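You operate a simulated robot arm through the tools that you are given. There is no shell and no other tool.

You run a simulated robot arm. Do the job below in one go: nothing can be reset, and whatever is moved stays where it is left.

## Task
Tighten the ring, push the disc home and couple the link rod.
Fine: both ring screws and the link screw end tight.

Only the result counts: the job must be done as asked and must still hold three seconds after the hand-in. Knocking over, shifting, dropping, spilling or breaking anything else fails it.

## Robot
A 7-joint arm with a two-finger parallel gripper, fixed in place. Base frame: the origin is on the floor under the middle of its stand, x ahead of it, y to its left, z up. Readings come in m, degrees, newtons and seconds.
It reaches about 1.046 m from its shoulder. Its first joint turns from -166.0 to 166.0 degrees. Payload 1.57 kg.
The TCP is the grasp point between the finger pads, 0.03 m short of the fingertips. In the tool frame z runs along the fingers and y along their closing line. Largest opening 0.08 m; finger width 0.017, thickness 0.012; the body of the gripper, 0.04 by 0.082 m, starts 0.08 m behind the TCP.
Orientation is that of the tool frame in the base frame, as a unit quaternion [x, y, z, w]. With the fingers straight down and closing along the base's y, the tool's x points along the base's -x, its y along +y and its z along -z.

## Interface
- The arm moves only by the tool play_rows. Its argument "plan" is a list of rows, each an object (a shift or turn left out is 0, a gripper value left out holds the last) with "travel": the shift along the tool's x, y, z in units of 500 mm (1.0 is 500 mm), a list of three; "delta_rot": the turn, a rotation vector about the tool's x, y, z in units of 45 degrees (1.0 is 45 degrees), a list of three; "grip": the opening, from 0 (shut) to 1 (fully open). In form: [{"travel": [x, y, z], "delta_rot": [rx, ry, rz], "grip": grip}, ...]. A call has 1 to 20 rows; each row is the pose to reach, as a shift and turn from the pose commanded when the call began, along the tool's axes at that moment. A call with a number of a shift or a turn outside -1 to 1 is refused whole. Each row takes 0.2 s and may step no farther than 0.05 m and 8.6 degrees from the row before; otherwise, or with a gripper value out of range, the whole call is refused. Where a pose cannot be reached the arm comes as near as it can. A force on the tool above 80 N (or 10 N above the force at the start of the call, whichever is more), or a blocked arm, ends the call early, and 0.2 s more pass. The fingers move at their own pace (about 0.153 m/s each) and stop on an object; they squeeze with about 30 N. The grip force told is the motor's: it shows also when the fingers shut on nothing. Time passes only in rows, and 0.2 s behind the last, so rows that repeat a pose let the fingers close. It gives the time, the measured TCP pose, the force on the tool (base axes), the opening and the grip force at its end, in the units of the frame above (readings bear some noise), with the torque about the TCP (base axes, N m) and any sound that the robot's microphone picked up.
- Cameras (640 x 400 px; columns grow to the right, rows downward): "scene" is fixed at [0.2206, 0.6502, 1.5786]; the picture's right is [-0.97, 0.22, 0.00], its down [0.21, 0.92, -0.33] and it looks along [-0.07, -0.32, -0.94] (base axes); focal length 242 px, centre (320, 200). "wrist" rides on the gripper at [0.072, -0.007, -0.122] in the tool frame; the picture's right is [0.09, 1.00, 0.00], its down [-0.84, 0.08, -0.54] and it looks along [-0.54, 0.05, 0.84] (tool axes); focal length 238 px, centre (320, 200).
- camera(camera): a new picture of that camera. The clock stands still meanwhile.
- measure_at(camera, pixels): for up to 12 pixels [column, row] of the newest picture of that camera ("zoom" is the newest enlarged one), the place [x, y, z] in the base frame of the surface seen there, good to about 0.002 m. The clock stands still meanwhile.
- enlarge(camera, box): a new picture of the part [left, top, right, bottom] of that camera's present view, enlarged. The clock stands still meanwhile.
- hand_in(): hands the job in; it is judged then, once.

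Unless the task says otherwise, let go and move clear before handing in.

The tools are called as a command line: name --argument value ..., lists and objects as JSON in quotes. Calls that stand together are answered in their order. play_rows: Moves the arm, as the interface text tells. Its arguments: {"type":"object","properties":{"plan":{"type":"array","items":{"type":"object","properties":{"travel":{"type":"array","items":{"type":"number"}},"delta_rot":{"type":"array","items":{"type":"number"}},"grip":{"type":"number"}}}}},"required":["plan"]} The other tools are called the same way: camera (camera) takes a picture; measure_at (camera, pixels) gives the place of the surface under pixels of a picture; enlarge (camera, box) takes an enlarged picture of a part of a camera's view; hand_in () hands the job in.

At the start:

```text
t: 0.0
tcp_pos: [0.1163, 0.425, 1.2423]
ee_rot: [0.0, 1.0, 0.0, -0.001]
wrist_force: [0.0, -0.4, 0.4]
wrist_torque: [0.0, 0.01, -0.03]
opening: 0.08
grasp_force: 0.1
```

scene: 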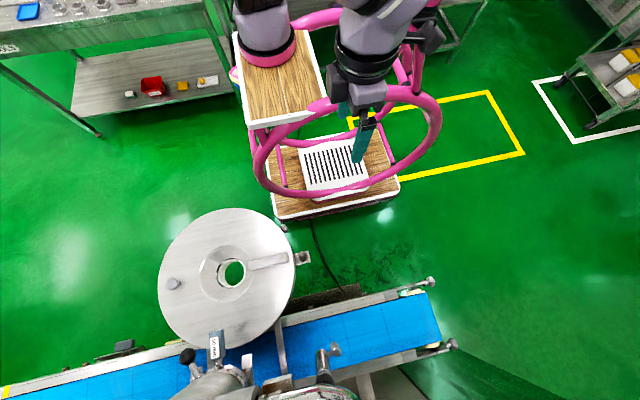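
wrist: 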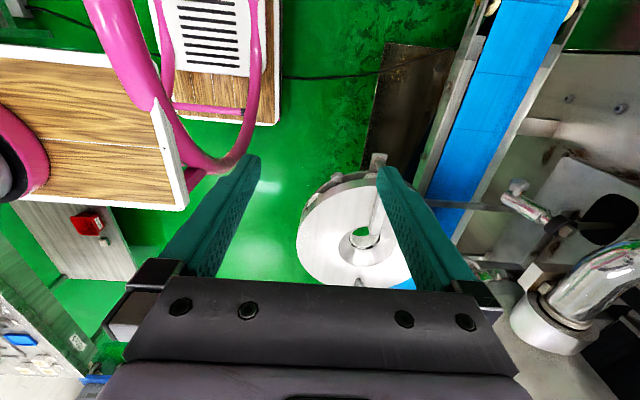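

The scene shows a large disc with a hub hole at about (233,273), a small peg at (172,284), and a ring/coupling mechanism on the bottom edge. I'll enlarge several areas to identify the ring, screws, disc and link rod.

enlarge --camera "scene" --box '[140, 200, 340, 400]'

enlarge --camera "scene" --box '[0, 0, 240, 150]'

enlarge --camera "scene" --box '[280, 250, 480, 400]'

enlarge --camera "wrist" --box '[280, 130, 640, 370]'

```text
2.00 times, centred on (240, 300) of scene
```

zoom: 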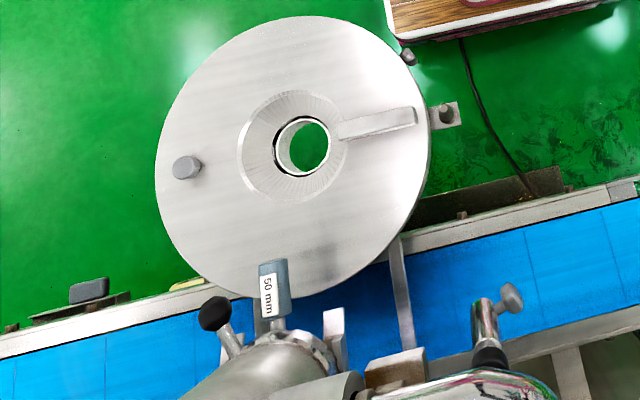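

```text
2.67 times, centred on (120, 75) of scene
```

zoom: 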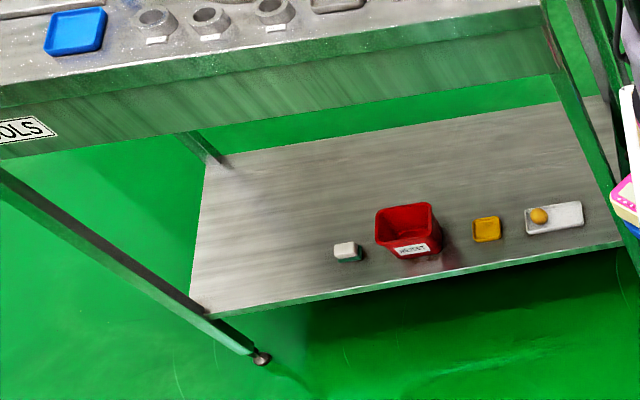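

```text
2.67 times, centred on (380, 325) of scene
```

zoom: 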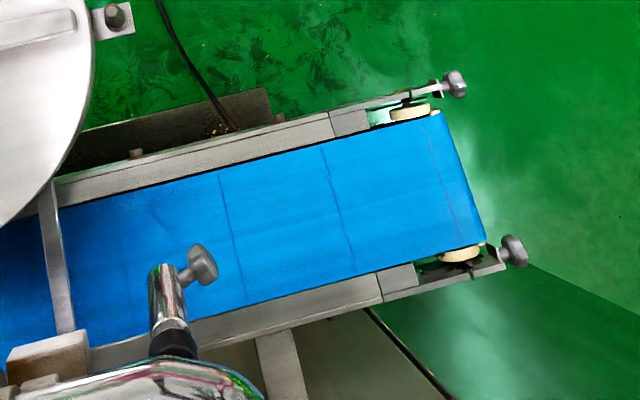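

```text
1.67 times, centred on (460, 250) of wrist
```

zoom: 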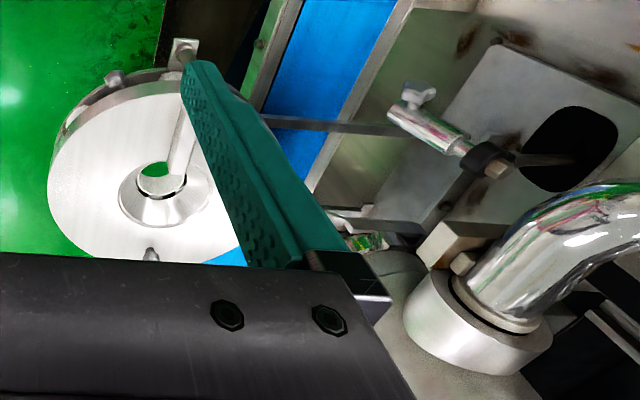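

The disc hangs in front of a machine with a horn and a "50 mm" label at (215,345); I need finer views of the parts and their positions.

enlarge --camera "scene" --box '[170, 320, 300, 400]'

measure_at --camera "scene" --pixels '[[172, 284], [233, 273], [210, 273], [240, 215], [165, 300], [285, 300], [265, 262], [302, 257], [218, 340], [187, 356], [216, 365], [333, 350]]'

enlarge --camera "scene" --box '[250, 230, 380, 310]'

enlarge --camera "wrist" --box '[460, 150, 640, 270]'

```text
4.92 times, centred on (235, 360) of scene
```

zoom: 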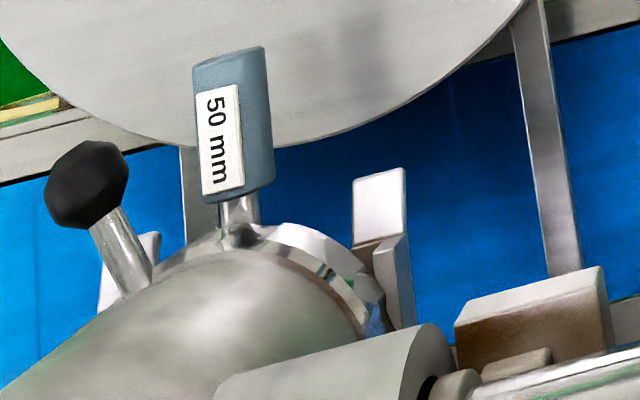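

```text
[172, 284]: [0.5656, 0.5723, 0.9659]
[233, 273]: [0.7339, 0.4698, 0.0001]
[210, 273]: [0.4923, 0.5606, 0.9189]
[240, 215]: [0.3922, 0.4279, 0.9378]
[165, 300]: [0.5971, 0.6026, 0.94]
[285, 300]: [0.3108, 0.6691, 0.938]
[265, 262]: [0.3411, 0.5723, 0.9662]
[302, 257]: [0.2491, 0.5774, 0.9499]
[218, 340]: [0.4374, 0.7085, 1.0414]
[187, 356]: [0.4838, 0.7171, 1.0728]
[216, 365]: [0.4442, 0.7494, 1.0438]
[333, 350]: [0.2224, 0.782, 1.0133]
```

```text
4.92 times, centred on (315, 270) of scene
```

zoom: 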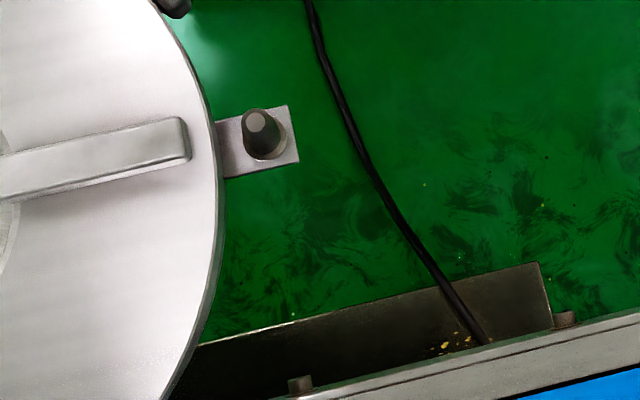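

```text
3.33 times, centred on (550, 210) of wrist
```

zoom: 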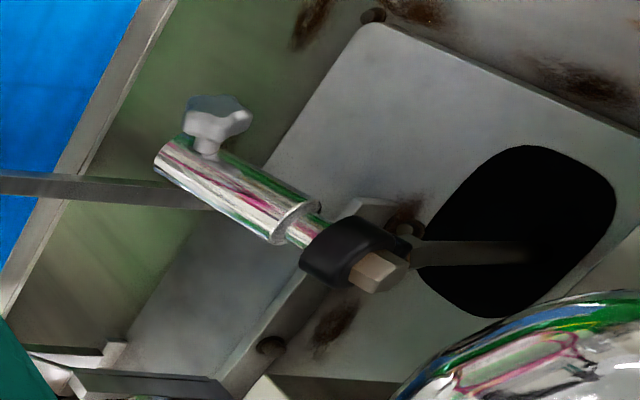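

The disc top is level at z≈0.938, centred near (0.45, 0.55). I'll enlarge the wrist view of the disc and its neighbours for side detail.

enlarge --camera "wrist" --box '[285, 140, 425, 295]'

enlarge --camera "scene" --box '[180, 230, 310, 310]'

enlarge --camera "scene" --box '[290, 320, 420, 400]'

measure_at --camera "wrist" --pixels '[[378, 160], [318, 193], [360, 240], [375, 215], [520, 188], [525, 205], [548, 217], [555, 230], [340, 195], [470, 205], [580, 270], [560, 325]]'

```text
2.58 times, centred on (355, 218) of wrist
```

zoom: 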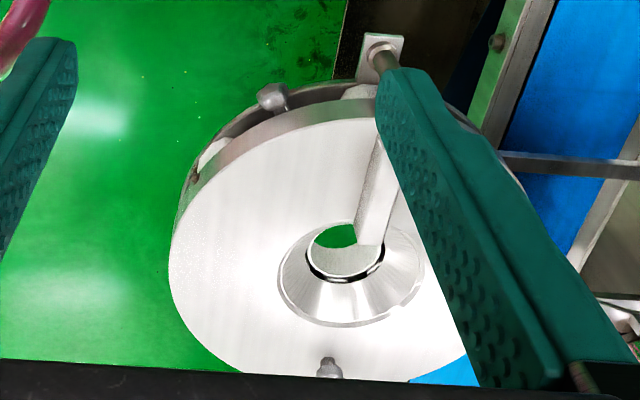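

```text
4.92 times, centred on (245, 270) of scene
```

zoom: 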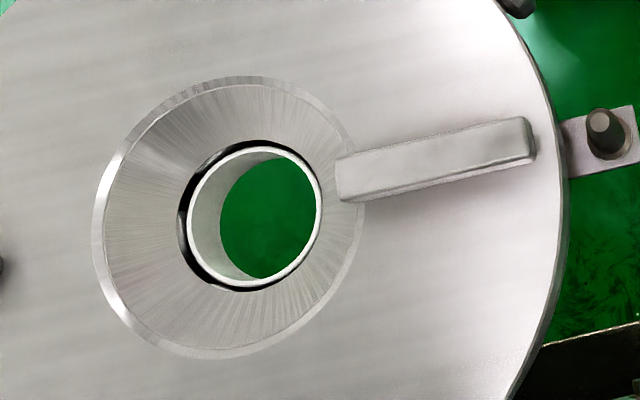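

```text
4.92 times, centred on (355, 360) of scene
```

zoom: 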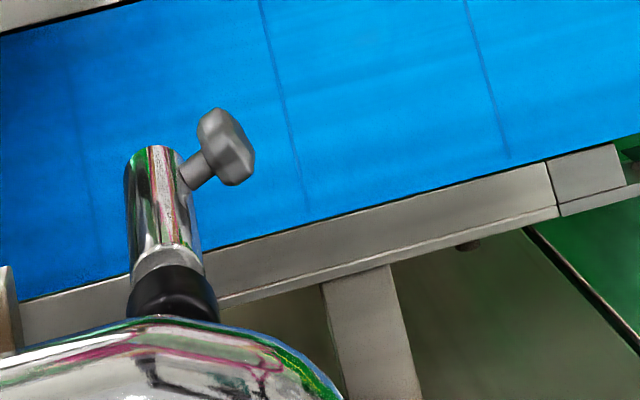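

```text
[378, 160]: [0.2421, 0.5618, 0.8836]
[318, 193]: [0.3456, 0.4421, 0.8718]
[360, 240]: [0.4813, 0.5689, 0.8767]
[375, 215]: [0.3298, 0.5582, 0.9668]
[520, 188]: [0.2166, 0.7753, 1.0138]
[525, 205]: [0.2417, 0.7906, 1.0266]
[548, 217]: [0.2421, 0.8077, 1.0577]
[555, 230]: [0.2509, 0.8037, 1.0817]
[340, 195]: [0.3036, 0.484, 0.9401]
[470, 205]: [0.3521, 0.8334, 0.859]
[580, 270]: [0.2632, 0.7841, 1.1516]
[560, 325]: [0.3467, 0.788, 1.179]
```

The disc sits above a lower ring at z≈0.87 that has knobs (e.g. wrist pixel (318,193)), and a link sleeve with a wing screw hangs near (0.22,0.78,1.01). I'll tilt the wrist camera forward and lower it to look at these from the side.

play_rows --plan '[{"travel": [0.006, 0, 0.064], "delta_rot": [0, -0.147, 0], "grip": 1}, {"travel": [0.012, 0, 0.128], "delta_rot": [0, -0.293, 0]}, {"travel": [0.019, 0, 0.192], "delta_rot": [0, -0.44, 0]}, {"travel": [0.025, 0, 0.256], "delta_rot": [0, -0.587, 0]}, {"travel": [0.032, 0, 0.32], "delta_rot": [0, -0.733, 0]}, {"travel": [0.032, 0, 0.32], "delta_rot": [0, -0.733, 0]}]'

camera --camera "wrist"

camera --camera "scene"

```text
t: 1.4
tcp_pos: [0.1009, 0.426, 1.0833]
ee_rot: [0.0, 0.959, 0.001, 0.284]
wrist_force: [-0.4, -0.6, -0.4]
wrist_torque: [0.01, -0.01, -0.01]
opening: 0.0799
grasp_force: 0.0
```

```text
taken
```

wrist: 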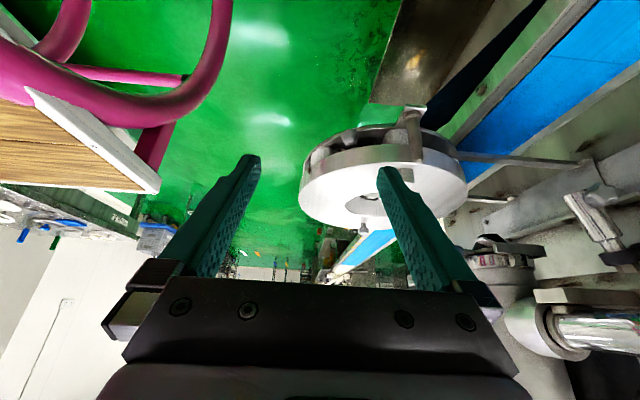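

```text
taken
```

scene: 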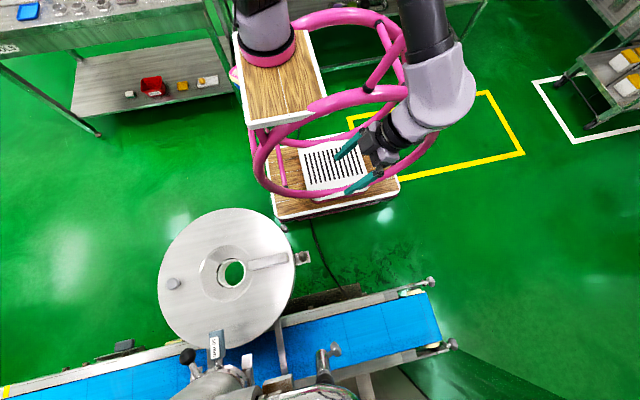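

The wrist picture is upside down relative to the world (base up is picture down); the disc is at (385,170) with structure under it. I'll enlarge.

enlarge --camera "wrist" --box '[290, 90, 490, 230]'

enlarge --camera "wrist" --box '[440, 140, 640, 280]'

enlarge --camera "wrist" --box '[440, 230, 640, 370]'

```text
2.86 times, centred on (390, 160) of wrist
```

zoom: 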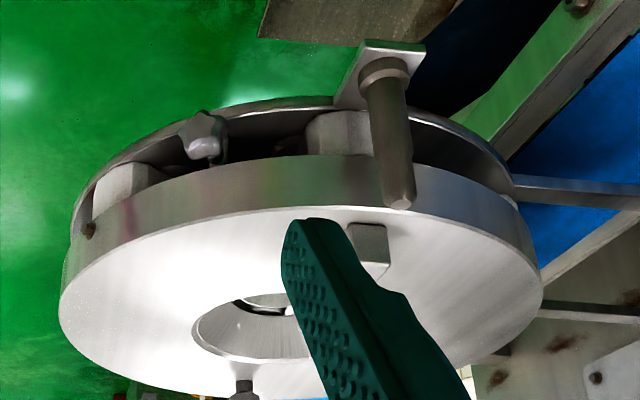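

```text
2.86 times, centred on (540, 210) of wrist
```

zoom: 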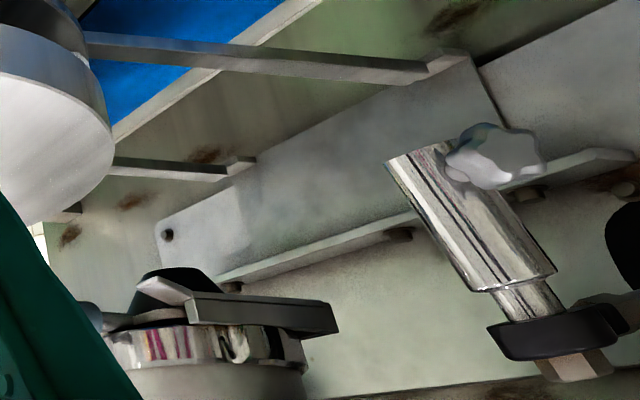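

```text
2.86 times, centred on (540, 300) of wrist
```

zoom: 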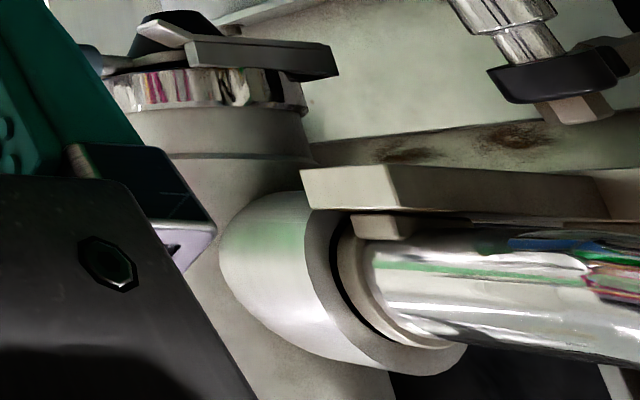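

The wrist view shows a pipe outlet with a chrome ring at about (500,250) and the link sleeve at (600,215). I'll swing the wrist toward +y in two stages to face the outlet.

play_rows --plan '[{"travel": [-0.046, 0.012, 0.03], "delta_rot": [-0.119, -0.035, -0.119]}, {"travel": [-0.092, 0.025, 0.06], "delta_rot": [-0.237, -0.07, -0.237]}, {"travel": [-0.138, 0.037, 0.09], "delta_rot": [-0.356, -0.105, -0.356]}, {"travel": [-0.185, 0.049, 0.12], "delta_rot": [-0.475, -0.14, -0.475]}, {"travel": [-0.231, 0.062, 0.15], "delta_rot": [-0.593, -0.175, -0.593]}, {"travel": [-0.277, 0.074, 0.18], "delta_rot": [-0.712, -0.21, -0.712]}, {"travel": [-0.277, 0.074, 0.18], "delta_rot": [-0.712, -0.21, -0.712]}]'

camera --camera "wrist"

camera --camera "scene"

```text
t: 3.0
tcp_pos: [0.2662, 0.4626, 1.0825]
ee_rot: [-0.338, 0.859, 0.183, 0.338]
wrist_force: [-0.4, -0.3, 0.4]
wrist_torque: [0.01, -0.01, -0.01]
opening: 0.0799
grasp_force: 0.0
```

```text
taken
```

wrist: 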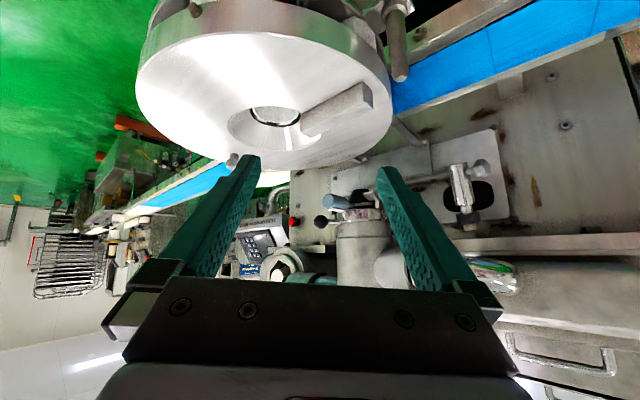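

```text
taken
```

scene: 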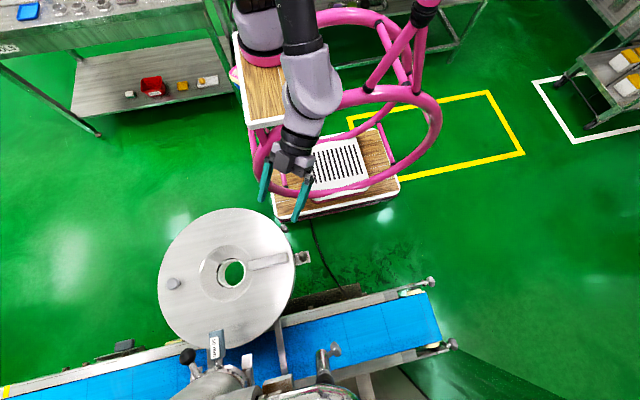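

The nozzle is visible at (360,215) with the blue "50 mm" handle and a black knob; finishing the swing to face it squarely.

play_rows --plan '[{"travel": [-0.021, -0.032, 0.046], "delta_rot": [-0.119, -0.035, -0.119]}, {"travel": [-0.041, -0.063, 0.093], "delta_rot": [-0.237, -0.07, -0.237]}, {"travel": [-0.062, -0.095, 0.139], "delta_rot": [-0.356, -0.105, -0.356]}, {"travel": [-0.083, -0.127, 0.185], "delta_rot": [-0.475, -0.14, -0.475]}, {"travel": [-0.103, -0.158, 0.232], "delta_rot": [-0.593, -0.175, -0.593]}, {"travel": [-0.124, -0.19, 0.278], "delta_rot": [-0.712, -0.21, -0.712]}, {"travel": [-0.124, -0.19, 0.278], "delta_rot": [-0.712, -0.21, -0.712]}]'

camera --camera "wrist"

enlarge --camera "wrist" --box '[220, 120, 420, 250]'

enlarge --camera "wrist" --box '[380, 100, 580, 230]'

```text
t: 4.6
tcp_pos: [0.4297, 0.4984, 1.02]
ee_rot: [-0.621, 0.621, 0.338, 0.339]
wrist_force: [-1.0, 0.9, -0.3]
wrist_torque: [0.0, -0.02, 0.02]
opening: 0.08
grasp_force: 0.0
```

```text
taken
```

wrist: 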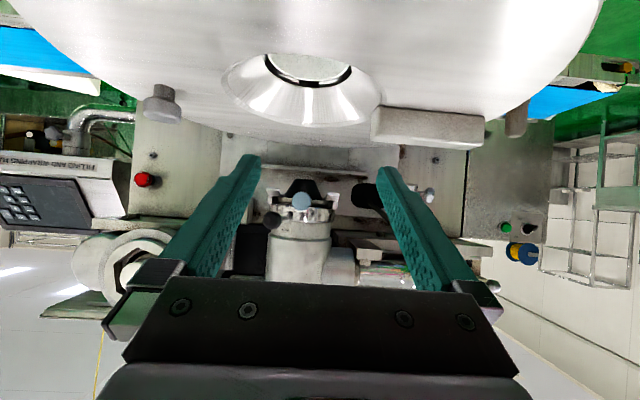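

```text
3.08 times, centred on (320, 185) of wrist
```

zoom: 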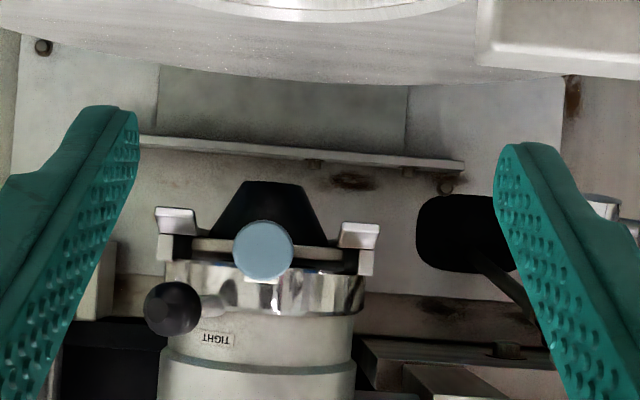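

```text
3.08 times, centred on (480, 165) of wrist
```

zoom: 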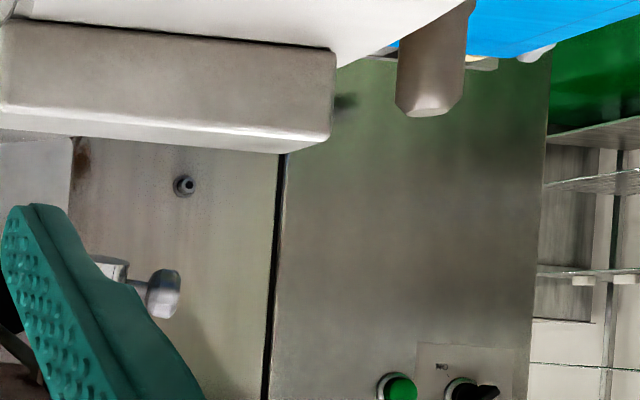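

The nozzle has a chrome ring with a black ball handle, a "TIGHT" mark, and a blue disc handle (302,200). I'll enlarge more tightly and measure.

enlarge --camera "wrist" --box '[260, 170, 350, 230]'

measure_at --camera "wrist" --pixels '[[302, 201], [272, 220], [275, 190], [331, 194], [303, 183], [285, 212], [320, 212], [290, 230], [288, 197], [320, 199], [366, 195], [432, 193]]'

enlarge --camera "scene" --box '[180, 325, 260, 375]'

```text
6.67 times, centred on (305, 200) of wrist
```

zoom: 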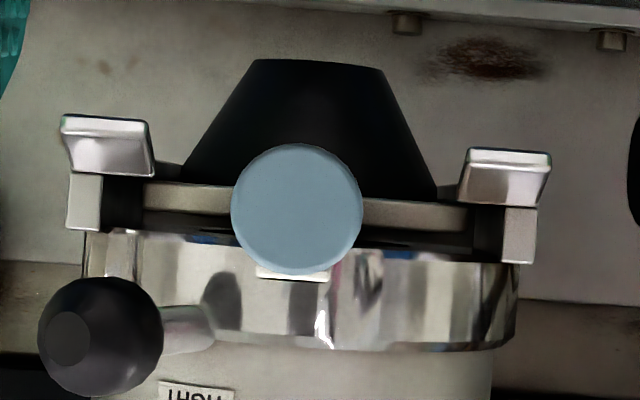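

```text
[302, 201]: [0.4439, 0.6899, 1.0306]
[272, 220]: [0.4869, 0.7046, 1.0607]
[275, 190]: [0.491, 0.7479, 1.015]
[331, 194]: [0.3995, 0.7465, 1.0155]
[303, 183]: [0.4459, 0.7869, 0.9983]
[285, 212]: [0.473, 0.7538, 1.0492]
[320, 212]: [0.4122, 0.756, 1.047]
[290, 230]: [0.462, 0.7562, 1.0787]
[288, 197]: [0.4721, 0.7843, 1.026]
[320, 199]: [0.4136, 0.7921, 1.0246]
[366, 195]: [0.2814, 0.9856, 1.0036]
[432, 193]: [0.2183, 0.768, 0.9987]
```

```text
8.00 times, centred on (220, 350) of scene
```

zoom: 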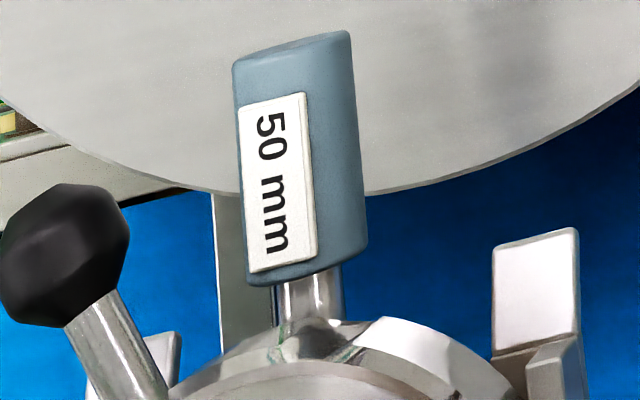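

The ring and slide-in disc are clear; I'll zoom harder on ring details and the claws, and check the link sleeve region again.

enlarge --camera "wrist" --box '[264, 196, 304, 221]'

enlarge --camera "wrist" --box '[304, 186, 344, 211]'

enlarge --camera "wrist" --box '[276, 220, 308, 240]'

enlarge --camera "scene" --box '[200, 355, 248, 385]'

```text
16.00 times, centred on (284, 208) of wrist
```

zoom: 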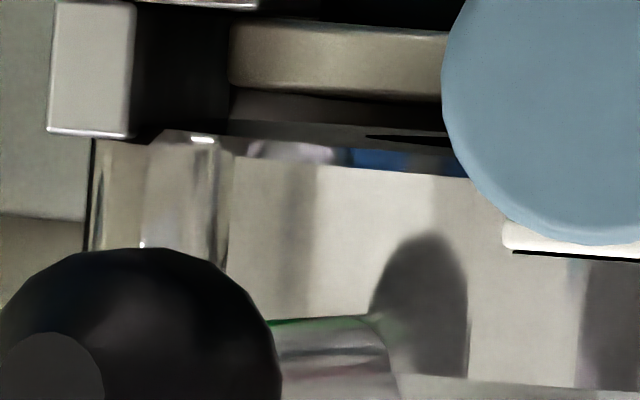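

```text
16.00 times, centred on (324, 198) of wrist
```

zoom: 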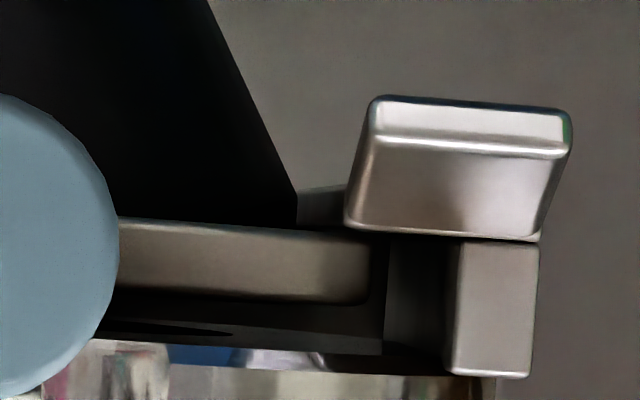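

```text
16.00 times, centred on (292, 230) of wrist
```

zoom: 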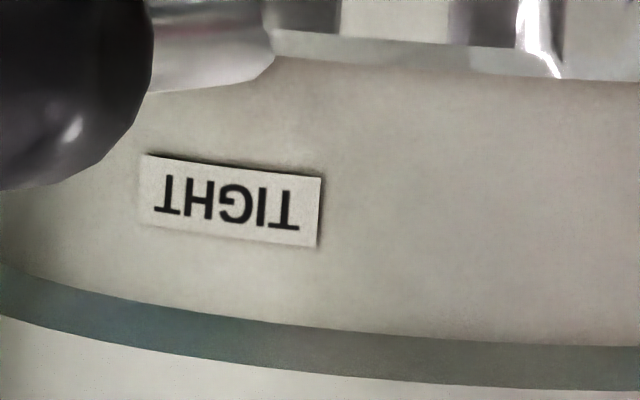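

```text
13.33 times, centred on (224, 370) of scene
```

zoom: 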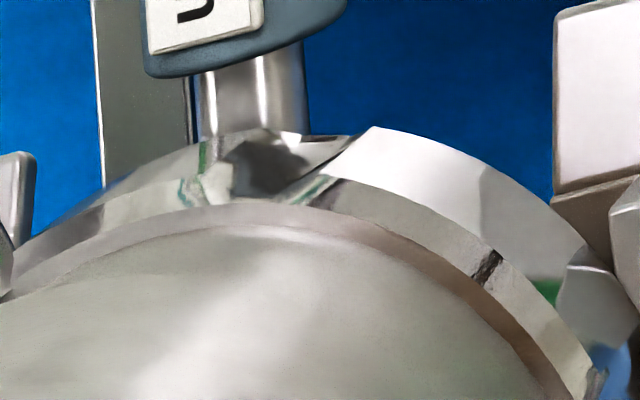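

I'll read any labels on the machine and look at the link sleeve and control panels from this view.

enlarge --camera "wrist" --box '[0, 120, 160, 220]'

enlarge --camera "wrist" --box '[400, 170, 560, 270]'

enlarge --camera "wrist" --box '[220, 40, 400, 150]'

enlarge --camera "wrist" --box '[80, 60, 220, 150]'

```text
4.00 times, centred on (80, 170) of wrist
```

zoom: 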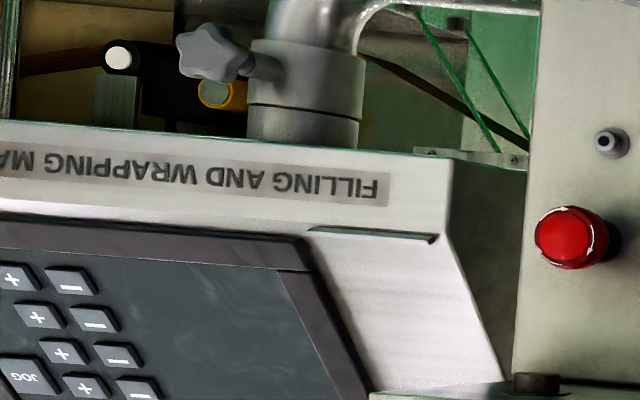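

```text
4.00 times, centred on (480, 220) of wrist
```

zoom: 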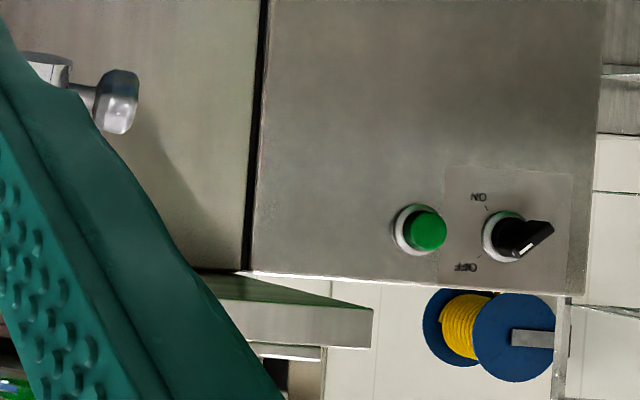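

```text
3.56 times, centred on (310, 95) of wrist
```

zoom: 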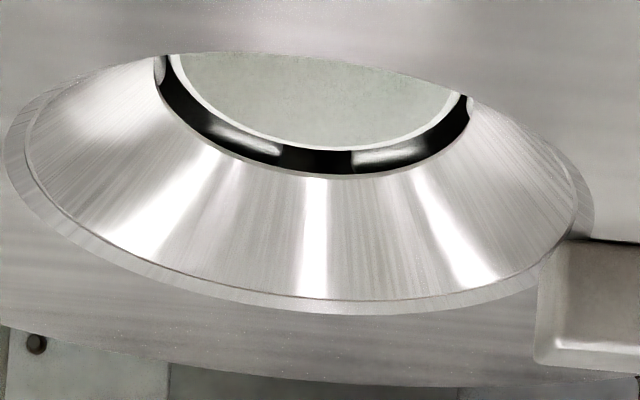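

```text
4.44 times, centred on (150, 105) of wrist
```

zoom: 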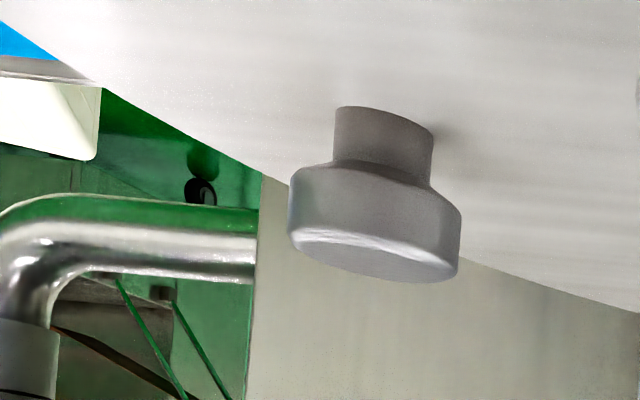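

The label reads "FILLING AND WRAPPING MACHINE", so the big disc looks like a shutter unit driven by a link rod from the crank. I'll shift to face the link sleeve.

play_rows --plan '[{"travel": [-0.01, 0.084, -0.007]}, {"travel": [-0.02, 0.168, -0.013]}, {"travel": [-0.03, 0.252, -0.02]}, {"travel": [-0.04, 0.336, -0.026]}, {"travel": [-0.05, 0.42, -0.033]}, {"travel": [-0.05, 0.42, -0.033]}]'

camera --camera "wrist"

enlarge --camera "wrist" --box '[250, 150, 410, 250]'

enlarge --camera "wrist" --box '[0, 0, 300, 190]'

```text
t: 6.0
tcp_pos: [0.239, 0.4953, 1.0793]
ee_rot: [0.622, -0.621, -0.337, -0.337]
wrist_force: [0.5, -0.9, 0.7]
wrist_torque: [-0.03, 0.0, 0.01]
opening: 0.0798
grasp_force: 0.1
out of reach, approached as far as the arm can: row 2, 3, 4, 5, 6
```

```text
taken
```

wrist: 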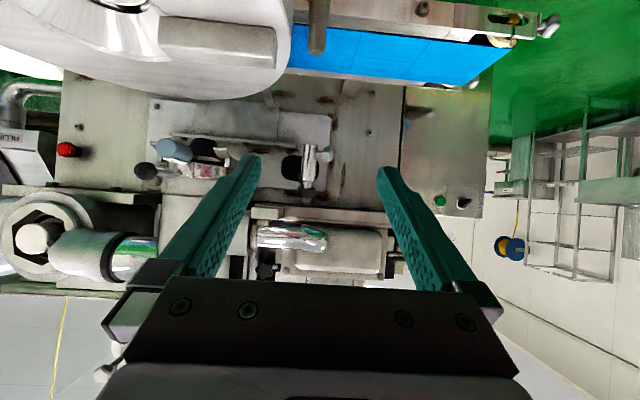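

```text
4.00 times, centred on (330, 200) of wrist
```

zoom: 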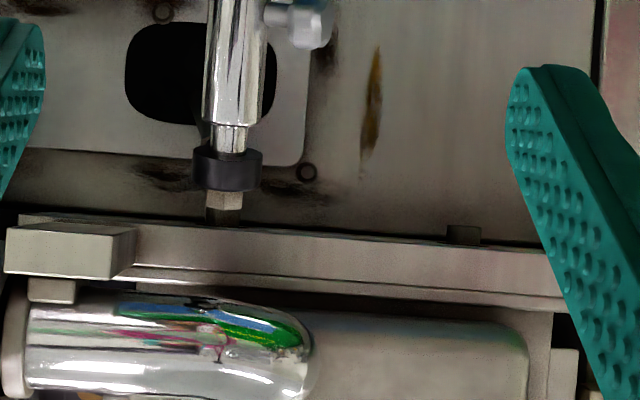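

```text
2.11 times, centred on (150, 95) of wrist
```

zoom: 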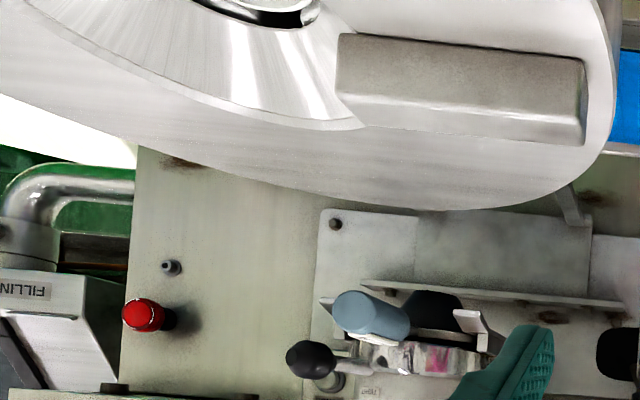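

The sleeve hangs from a knuckle at about (312,190). I'll zoom in on its lower end and measure along it.

enlarge --camera "wrist" --box '[280, 130, 360, 180]'

measure_at --camera "wrist" --pixels '[[309, 150], [308, 160], [307, 170], [307, 178], [307, 192], [306, 200], [328, 157], [318, 40], [318, 10], [310, 145], [300, 158], [281, 75]]'

enlarge --camera "wrist" --box '[260, 0, 380, 75]'

```text
8.00 times, centred on (320, 155) of wrist
```

zoom: 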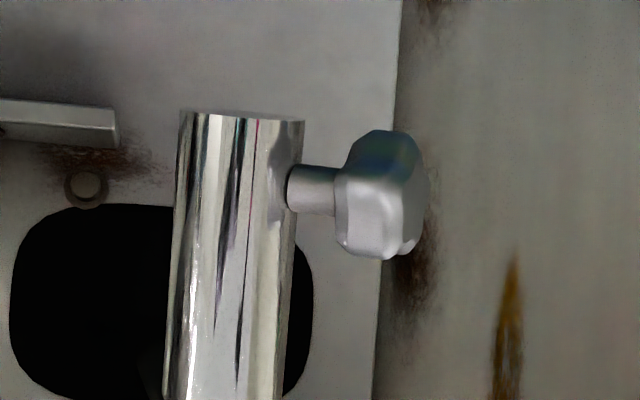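

```text
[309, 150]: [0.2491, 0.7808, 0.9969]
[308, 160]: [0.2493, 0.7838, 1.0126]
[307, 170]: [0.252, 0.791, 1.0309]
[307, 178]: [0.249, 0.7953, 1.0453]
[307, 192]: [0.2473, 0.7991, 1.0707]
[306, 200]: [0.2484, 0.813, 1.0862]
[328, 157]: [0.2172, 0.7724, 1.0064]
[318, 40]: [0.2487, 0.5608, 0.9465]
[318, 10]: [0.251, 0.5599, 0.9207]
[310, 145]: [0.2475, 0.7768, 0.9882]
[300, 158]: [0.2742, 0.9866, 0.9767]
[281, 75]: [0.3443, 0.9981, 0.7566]
```

```text
5.33 times, centred on (320, 38) of wrist
```

zoom: 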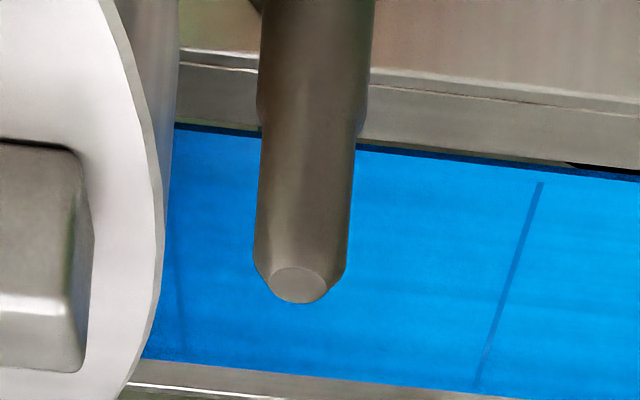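

The pin at (0.249,0.577) is ~16 mm and the sleeve (~25 mm outside) hangs in the same x-plane at (0.249,0.78,0.985), so the big disc unit probably slides ~0.2 m toward +y under the nozzle. I'll measure the support bars and disc in the scene view.

camera --camera "scene"

measure_at --camera "scene" --pixels '[[280, 330], [281, 345], [283, 365], [210, 357], [278, 340], [284, 340], [260, 350], [150, 370], [295, 262], [308, 262], [283, 228], [302, 262]]'

enlarge --camera "scene" --box '[140, 200, 310, 306]'

enlarge --camera "scene" --box '[270, 205, 310, 230]'

```text
taken
```

scene: 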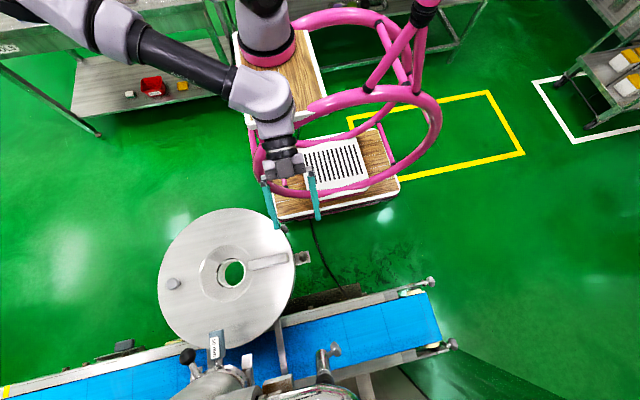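

```text
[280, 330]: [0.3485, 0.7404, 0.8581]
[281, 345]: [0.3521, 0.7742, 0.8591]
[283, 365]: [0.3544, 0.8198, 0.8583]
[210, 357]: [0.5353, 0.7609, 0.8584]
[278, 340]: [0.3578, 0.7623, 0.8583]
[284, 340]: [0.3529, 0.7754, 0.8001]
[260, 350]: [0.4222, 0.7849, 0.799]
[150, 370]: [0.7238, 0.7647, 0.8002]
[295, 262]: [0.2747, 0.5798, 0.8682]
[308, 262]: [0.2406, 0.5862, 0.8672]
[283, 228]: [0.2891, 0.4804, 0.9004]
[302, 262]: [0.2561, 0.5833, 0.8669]
```

```text
3.76 times, centred on (225, 253) of scene
```

zoom: 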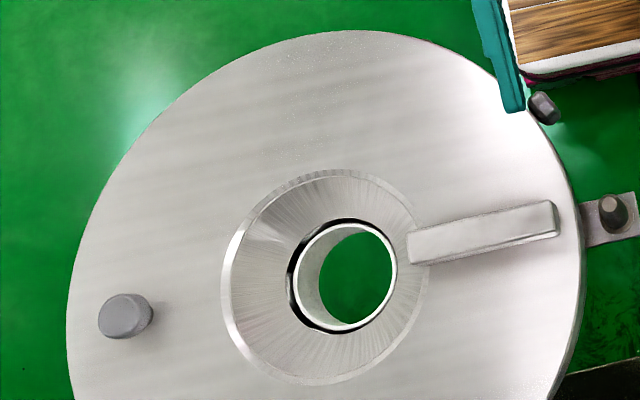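

```text
16.00 times, centred on (290, 218) of scene
```

zoom: 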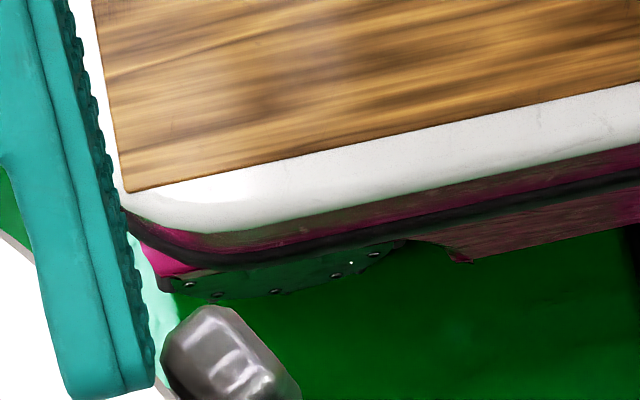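

A radial knob sits at about (0.289,0.480,0.900) on the shutter's side, and the disc hole centre is ≈(0.446,0.572), same x as the nozzle. Before moving lower I'll measure cart surfaces for clearance.

measure_at --camera "scene" --pixels '[[340, 165], [290, 205], [285, 75], [310, 110], [380, 95], [275, 150], [300, 45], [266, 50], [275, 190], [390, 180], [330, 95], [435, 140]]'

```text
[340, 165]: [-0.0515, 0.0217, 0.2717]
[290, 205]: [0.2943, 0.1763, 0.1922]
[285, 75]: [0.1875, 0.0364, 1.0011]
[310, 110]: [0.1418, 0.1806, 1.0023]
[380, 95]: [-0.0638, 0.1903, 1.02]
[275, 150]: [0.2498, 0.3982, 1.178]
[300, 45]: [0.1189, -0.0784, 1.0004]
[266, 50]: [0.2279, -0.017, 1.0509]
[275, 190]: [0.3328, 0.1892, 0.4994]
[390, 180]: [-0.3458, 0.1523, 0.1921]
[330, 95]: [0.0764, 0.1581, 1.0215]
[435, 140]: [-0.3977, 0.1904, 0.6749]
```

The stand's table top is at z≈1.0 out to x≈0.33, y≈0.19, so I'll keep clear of it and back off to (0.50, 0.32, 0.98), viewing the shutter unit's side from −y.

play_rows --plan '[{"travel": [0.039, -0.07, -0.028]}, {"travel": [0.078, -0.14, -0.056]}, {"travel": [0.117, -0.21, -0.083]}, {"travel": [0.156, -0.28, -0.111]}, {"travel": [0.194, -0.35, -0.139]}, {"travel": [0.233, -0.42, -0.167]}, {"travel": [0.272, -0.49, -0.194]}, {"travel": [0.311, -0.56, -0.222]}, {"travel": [0.311, -0.56, -0.222]}]'

camera --camera "wrist"

enlarge --camera "wrist" --box '[160, 70, 480, 270]'

```text
t: 8.0
tcp_pos: [0.5194, 0.3195, 1.0096]
ee_rot: [0.621, -0.621, -0.338, -0.338]
wrist_force: [-1.3, 0.0, 0.2]
wrist_torque: [-0.02, 0.01, 0.0]
opening: 0.0801
grasp_force: 0.0
out of reach, approached as far as the arm can: row 1, 2
```

```text
taken
```

wrist: 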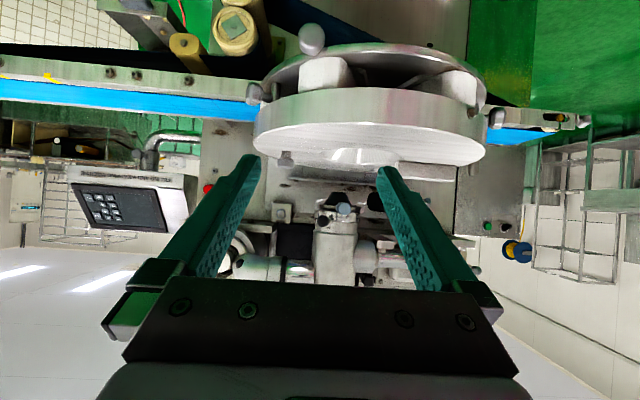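

```text
2.00 times, centred on (320, 170) of wrist
```

zoom: 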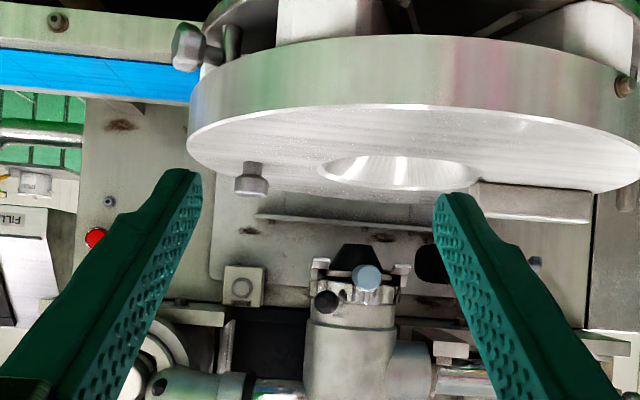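

Now I see knobs at (255,93), (312,38) and (497,118) around the shutter unit. Zooming in on them.

enlarge --camera "wrist" --box '[230, 10, 390, 110]'

enlarge --camera "wrist" --box '[380, 30, 540, 130]'

measure_at --camera "wrist" --pixels '[[255, 93], [312, 38], [497, 118], [330, 75], [450, 85], [370, 110], [300, 105], [370, 140], [288, 60], [350, 48], [486, 100], [265, 80]]'

```text
4.00 times, centred on (310, 60) of wrist
```

zoom: 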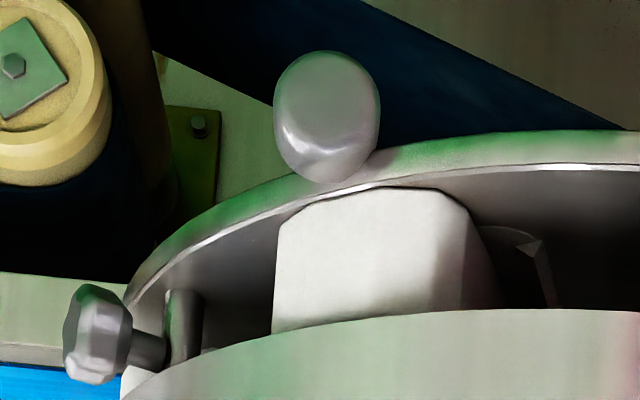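

```text
4.00 times, centred on (460, 80) of wrist
```

zoom: 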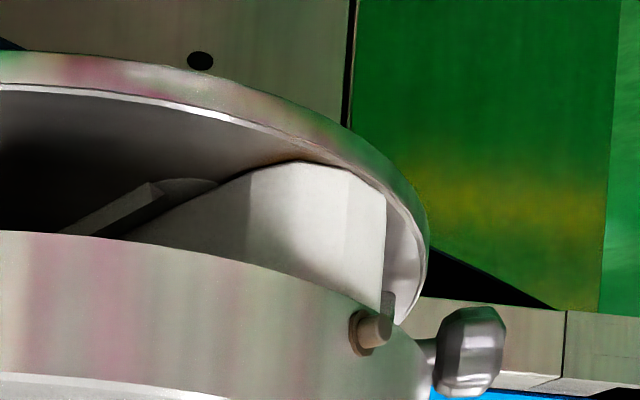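

```text
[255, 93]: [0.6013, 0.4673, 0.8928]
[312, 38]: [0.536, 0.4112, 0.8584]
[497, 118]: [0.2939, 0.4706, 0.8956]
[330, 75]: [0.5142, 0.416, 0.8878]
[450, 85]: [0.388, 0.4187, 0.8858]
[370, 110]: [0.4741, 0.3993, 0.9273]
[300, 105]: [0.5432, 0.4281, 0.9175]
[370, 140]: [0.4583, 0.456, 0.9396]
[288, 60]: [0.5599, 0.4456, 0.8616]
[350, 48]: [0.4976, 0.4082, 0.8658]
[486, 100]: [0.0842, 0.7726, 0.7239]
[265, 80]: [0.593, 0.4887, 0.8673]
```

Two symmetric screws sit at (0.601,0.467,0.893) and (0.294,0.471,0.896), plus a lower knob at (0.536,0.411,0.858). I'll drop lower in front of the unit to see the rails and underside.

play_rows --plan '[{"travel": [0.07, 0.01, 0.021]}, {"travel": [0.14, 0.02, 0.042]}, {"travel": [0.21, 0.03, 0.064]}, {"travel": [0.279, 0.04, 0.085]}, {"travel": [0.279, 0.04, 0.085]}]'

camera --camera "wrist"

enlarge --camera "wrist" --box '[200, 110, 520, 310]'

```text
t: 9.2
tcp_pos: [0.5012, 0.2784, 0.8704]
ee_rot: [0.621, -0.621, -0.338, -0.339]
wrist_force: [-0.7, -0.7, -0.2]
wrist_torque: [0.0, 0.0, 0.0]
opening: 0.08
grasp_force: 0.1
```

```text
taken
```

wrist: 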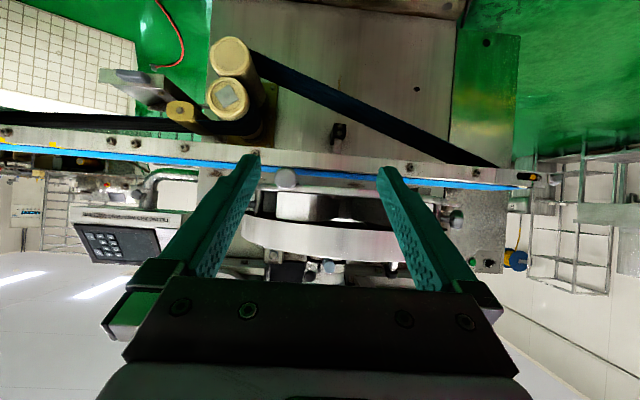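

```text
2.00 times, centred on (360, 210) of wrist
```

zoom: 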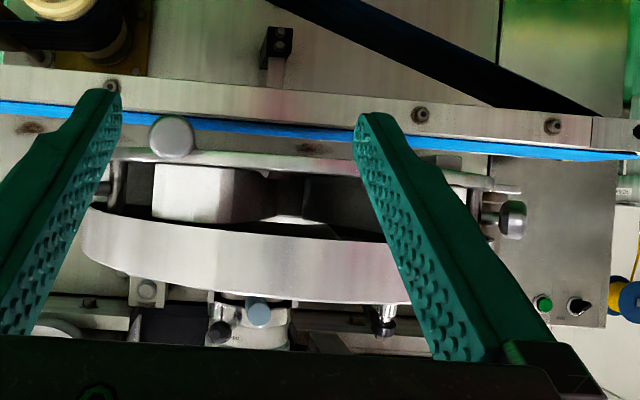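

I'll zoom in on the gap between ring and disc and the low knob at (286,178).

enlarge --camera "wrist" --box '[235, 155, 395, 255]'

enlarge --camera "wrist" --box '[410, 170, 490, 220]'

enlarge --camera "wrist" --box '[240, 160, 320, 210]'

measure_at --camera "wrist" --pixels '[[286, 178], [345, 188], [330, 185], [300, 205], [300, 235], [345, 220], [456, 218], [430, 205], [300, 185], [380, 185], [450, 195], [330, 250]]'

```text
4.00 times, centred on (315, 205) of wrist
```

zoom: 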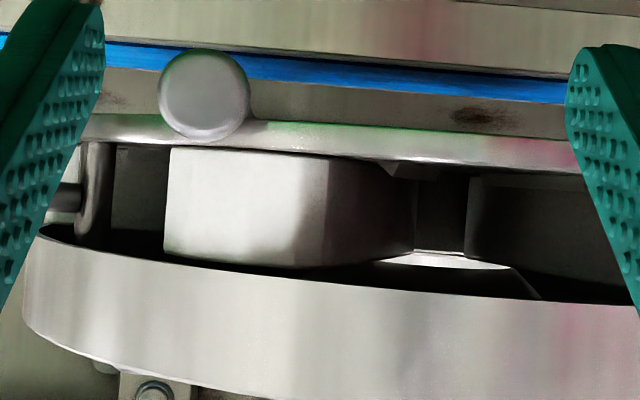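

```text
8.00 times, centred on (450, 195) of wrist
```

zoom: 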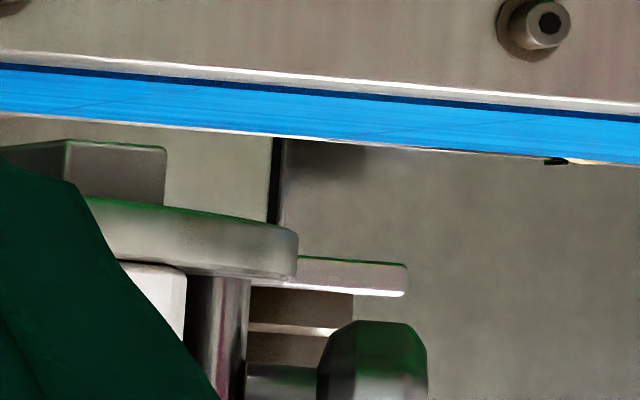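

```text
8.00 times, centred on (280, 185) of wrist
```

zoom: 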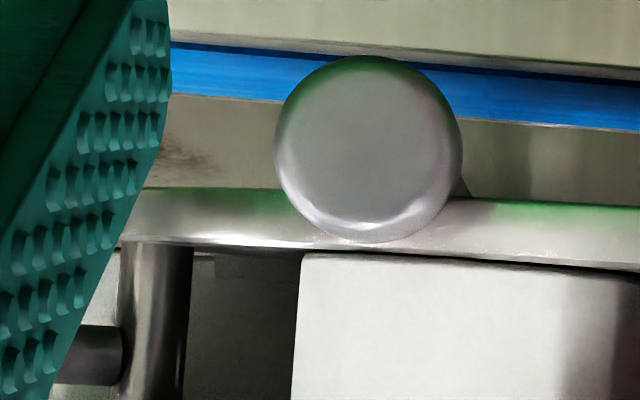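

```text
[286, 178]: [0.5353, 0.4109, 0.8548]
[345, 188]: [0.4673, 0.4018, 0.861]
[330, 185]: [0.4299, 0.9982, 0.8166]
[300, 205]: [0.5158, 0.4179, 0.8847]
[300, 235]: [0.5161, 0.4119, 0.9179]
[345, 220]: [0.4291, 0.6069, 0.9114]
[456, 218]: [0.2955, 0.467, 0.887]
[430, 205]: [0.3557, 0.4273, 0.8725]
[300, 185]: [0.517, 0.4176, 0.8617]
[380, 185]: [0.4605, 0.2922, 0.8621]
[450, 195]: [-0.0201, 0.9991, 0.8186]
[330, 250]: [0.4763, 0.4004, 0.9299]
```

The lower plate rests on two rails (x≈0.35 and 0.535, top z≈0.858) and the hole/pin x-positions match the nozzle/sleeve. I'll yaw around to view the +x ring screw at (0.601,0.467,0.893) and its post closely.

play_rows --plan '[{"travel": [-0.035, -0.076, 0.017], "delta_rot": [-0.112, 0, -0.073]}, {"travel": [-0.069, -0.151, 0.033], "delta_rot": [-0.224, 0, -0.145]}, {"travel": [-0.104, -0.227, 0.05], "delta_rot": [-0.335, 0, -0.218]}, {"travel": [-0.138, -0.302, 0.066], "delta_rot": [-0.447, 0, -0.29]}, {"travel": [-0.173, -0.378, 0.083], "delta_rot": [-0.559, 0, -0.363]}, {"travel": [-0.173, -0.378, 0.083], "delta_rot": [-0.559, 0, -0.363]}]'

camera --camera "wrist"

enlarge --camera "wrist" --box '[250, 120, 410, 220]'

```text
t: 10.6
tcp_pos: [0.687, 0.3611, 0.9239]
ee_rot: [0.761, -0.438, -0.415, -0.239]
wrist_force: [-0.1, -0.3, 0.0]
wrist_torque: [0.03, 0.0, 0.04]
opening: 0.0801
grasp_force: 0.0
```

```text
taken
```

wrist: 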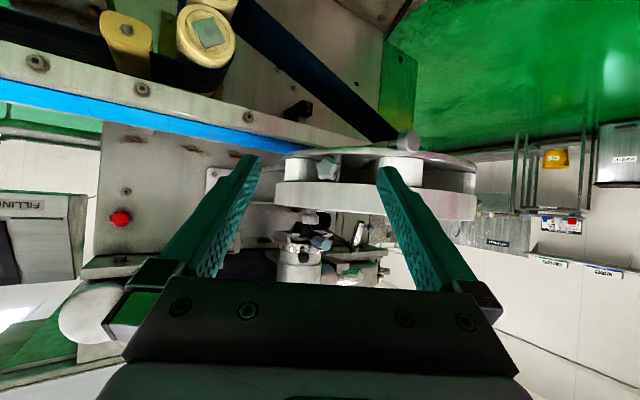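

```text
4.00 times, centred on (330, 170) of wrist
```

zoom: 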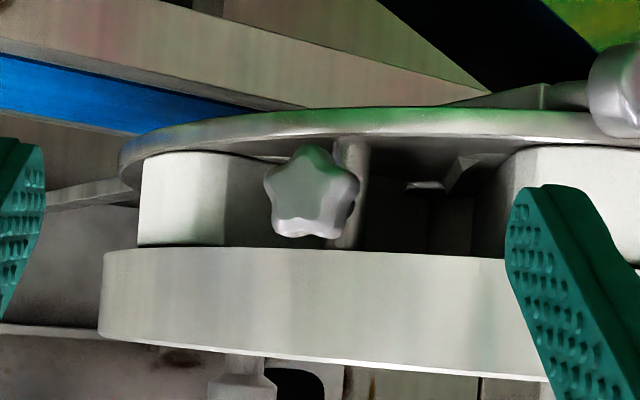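

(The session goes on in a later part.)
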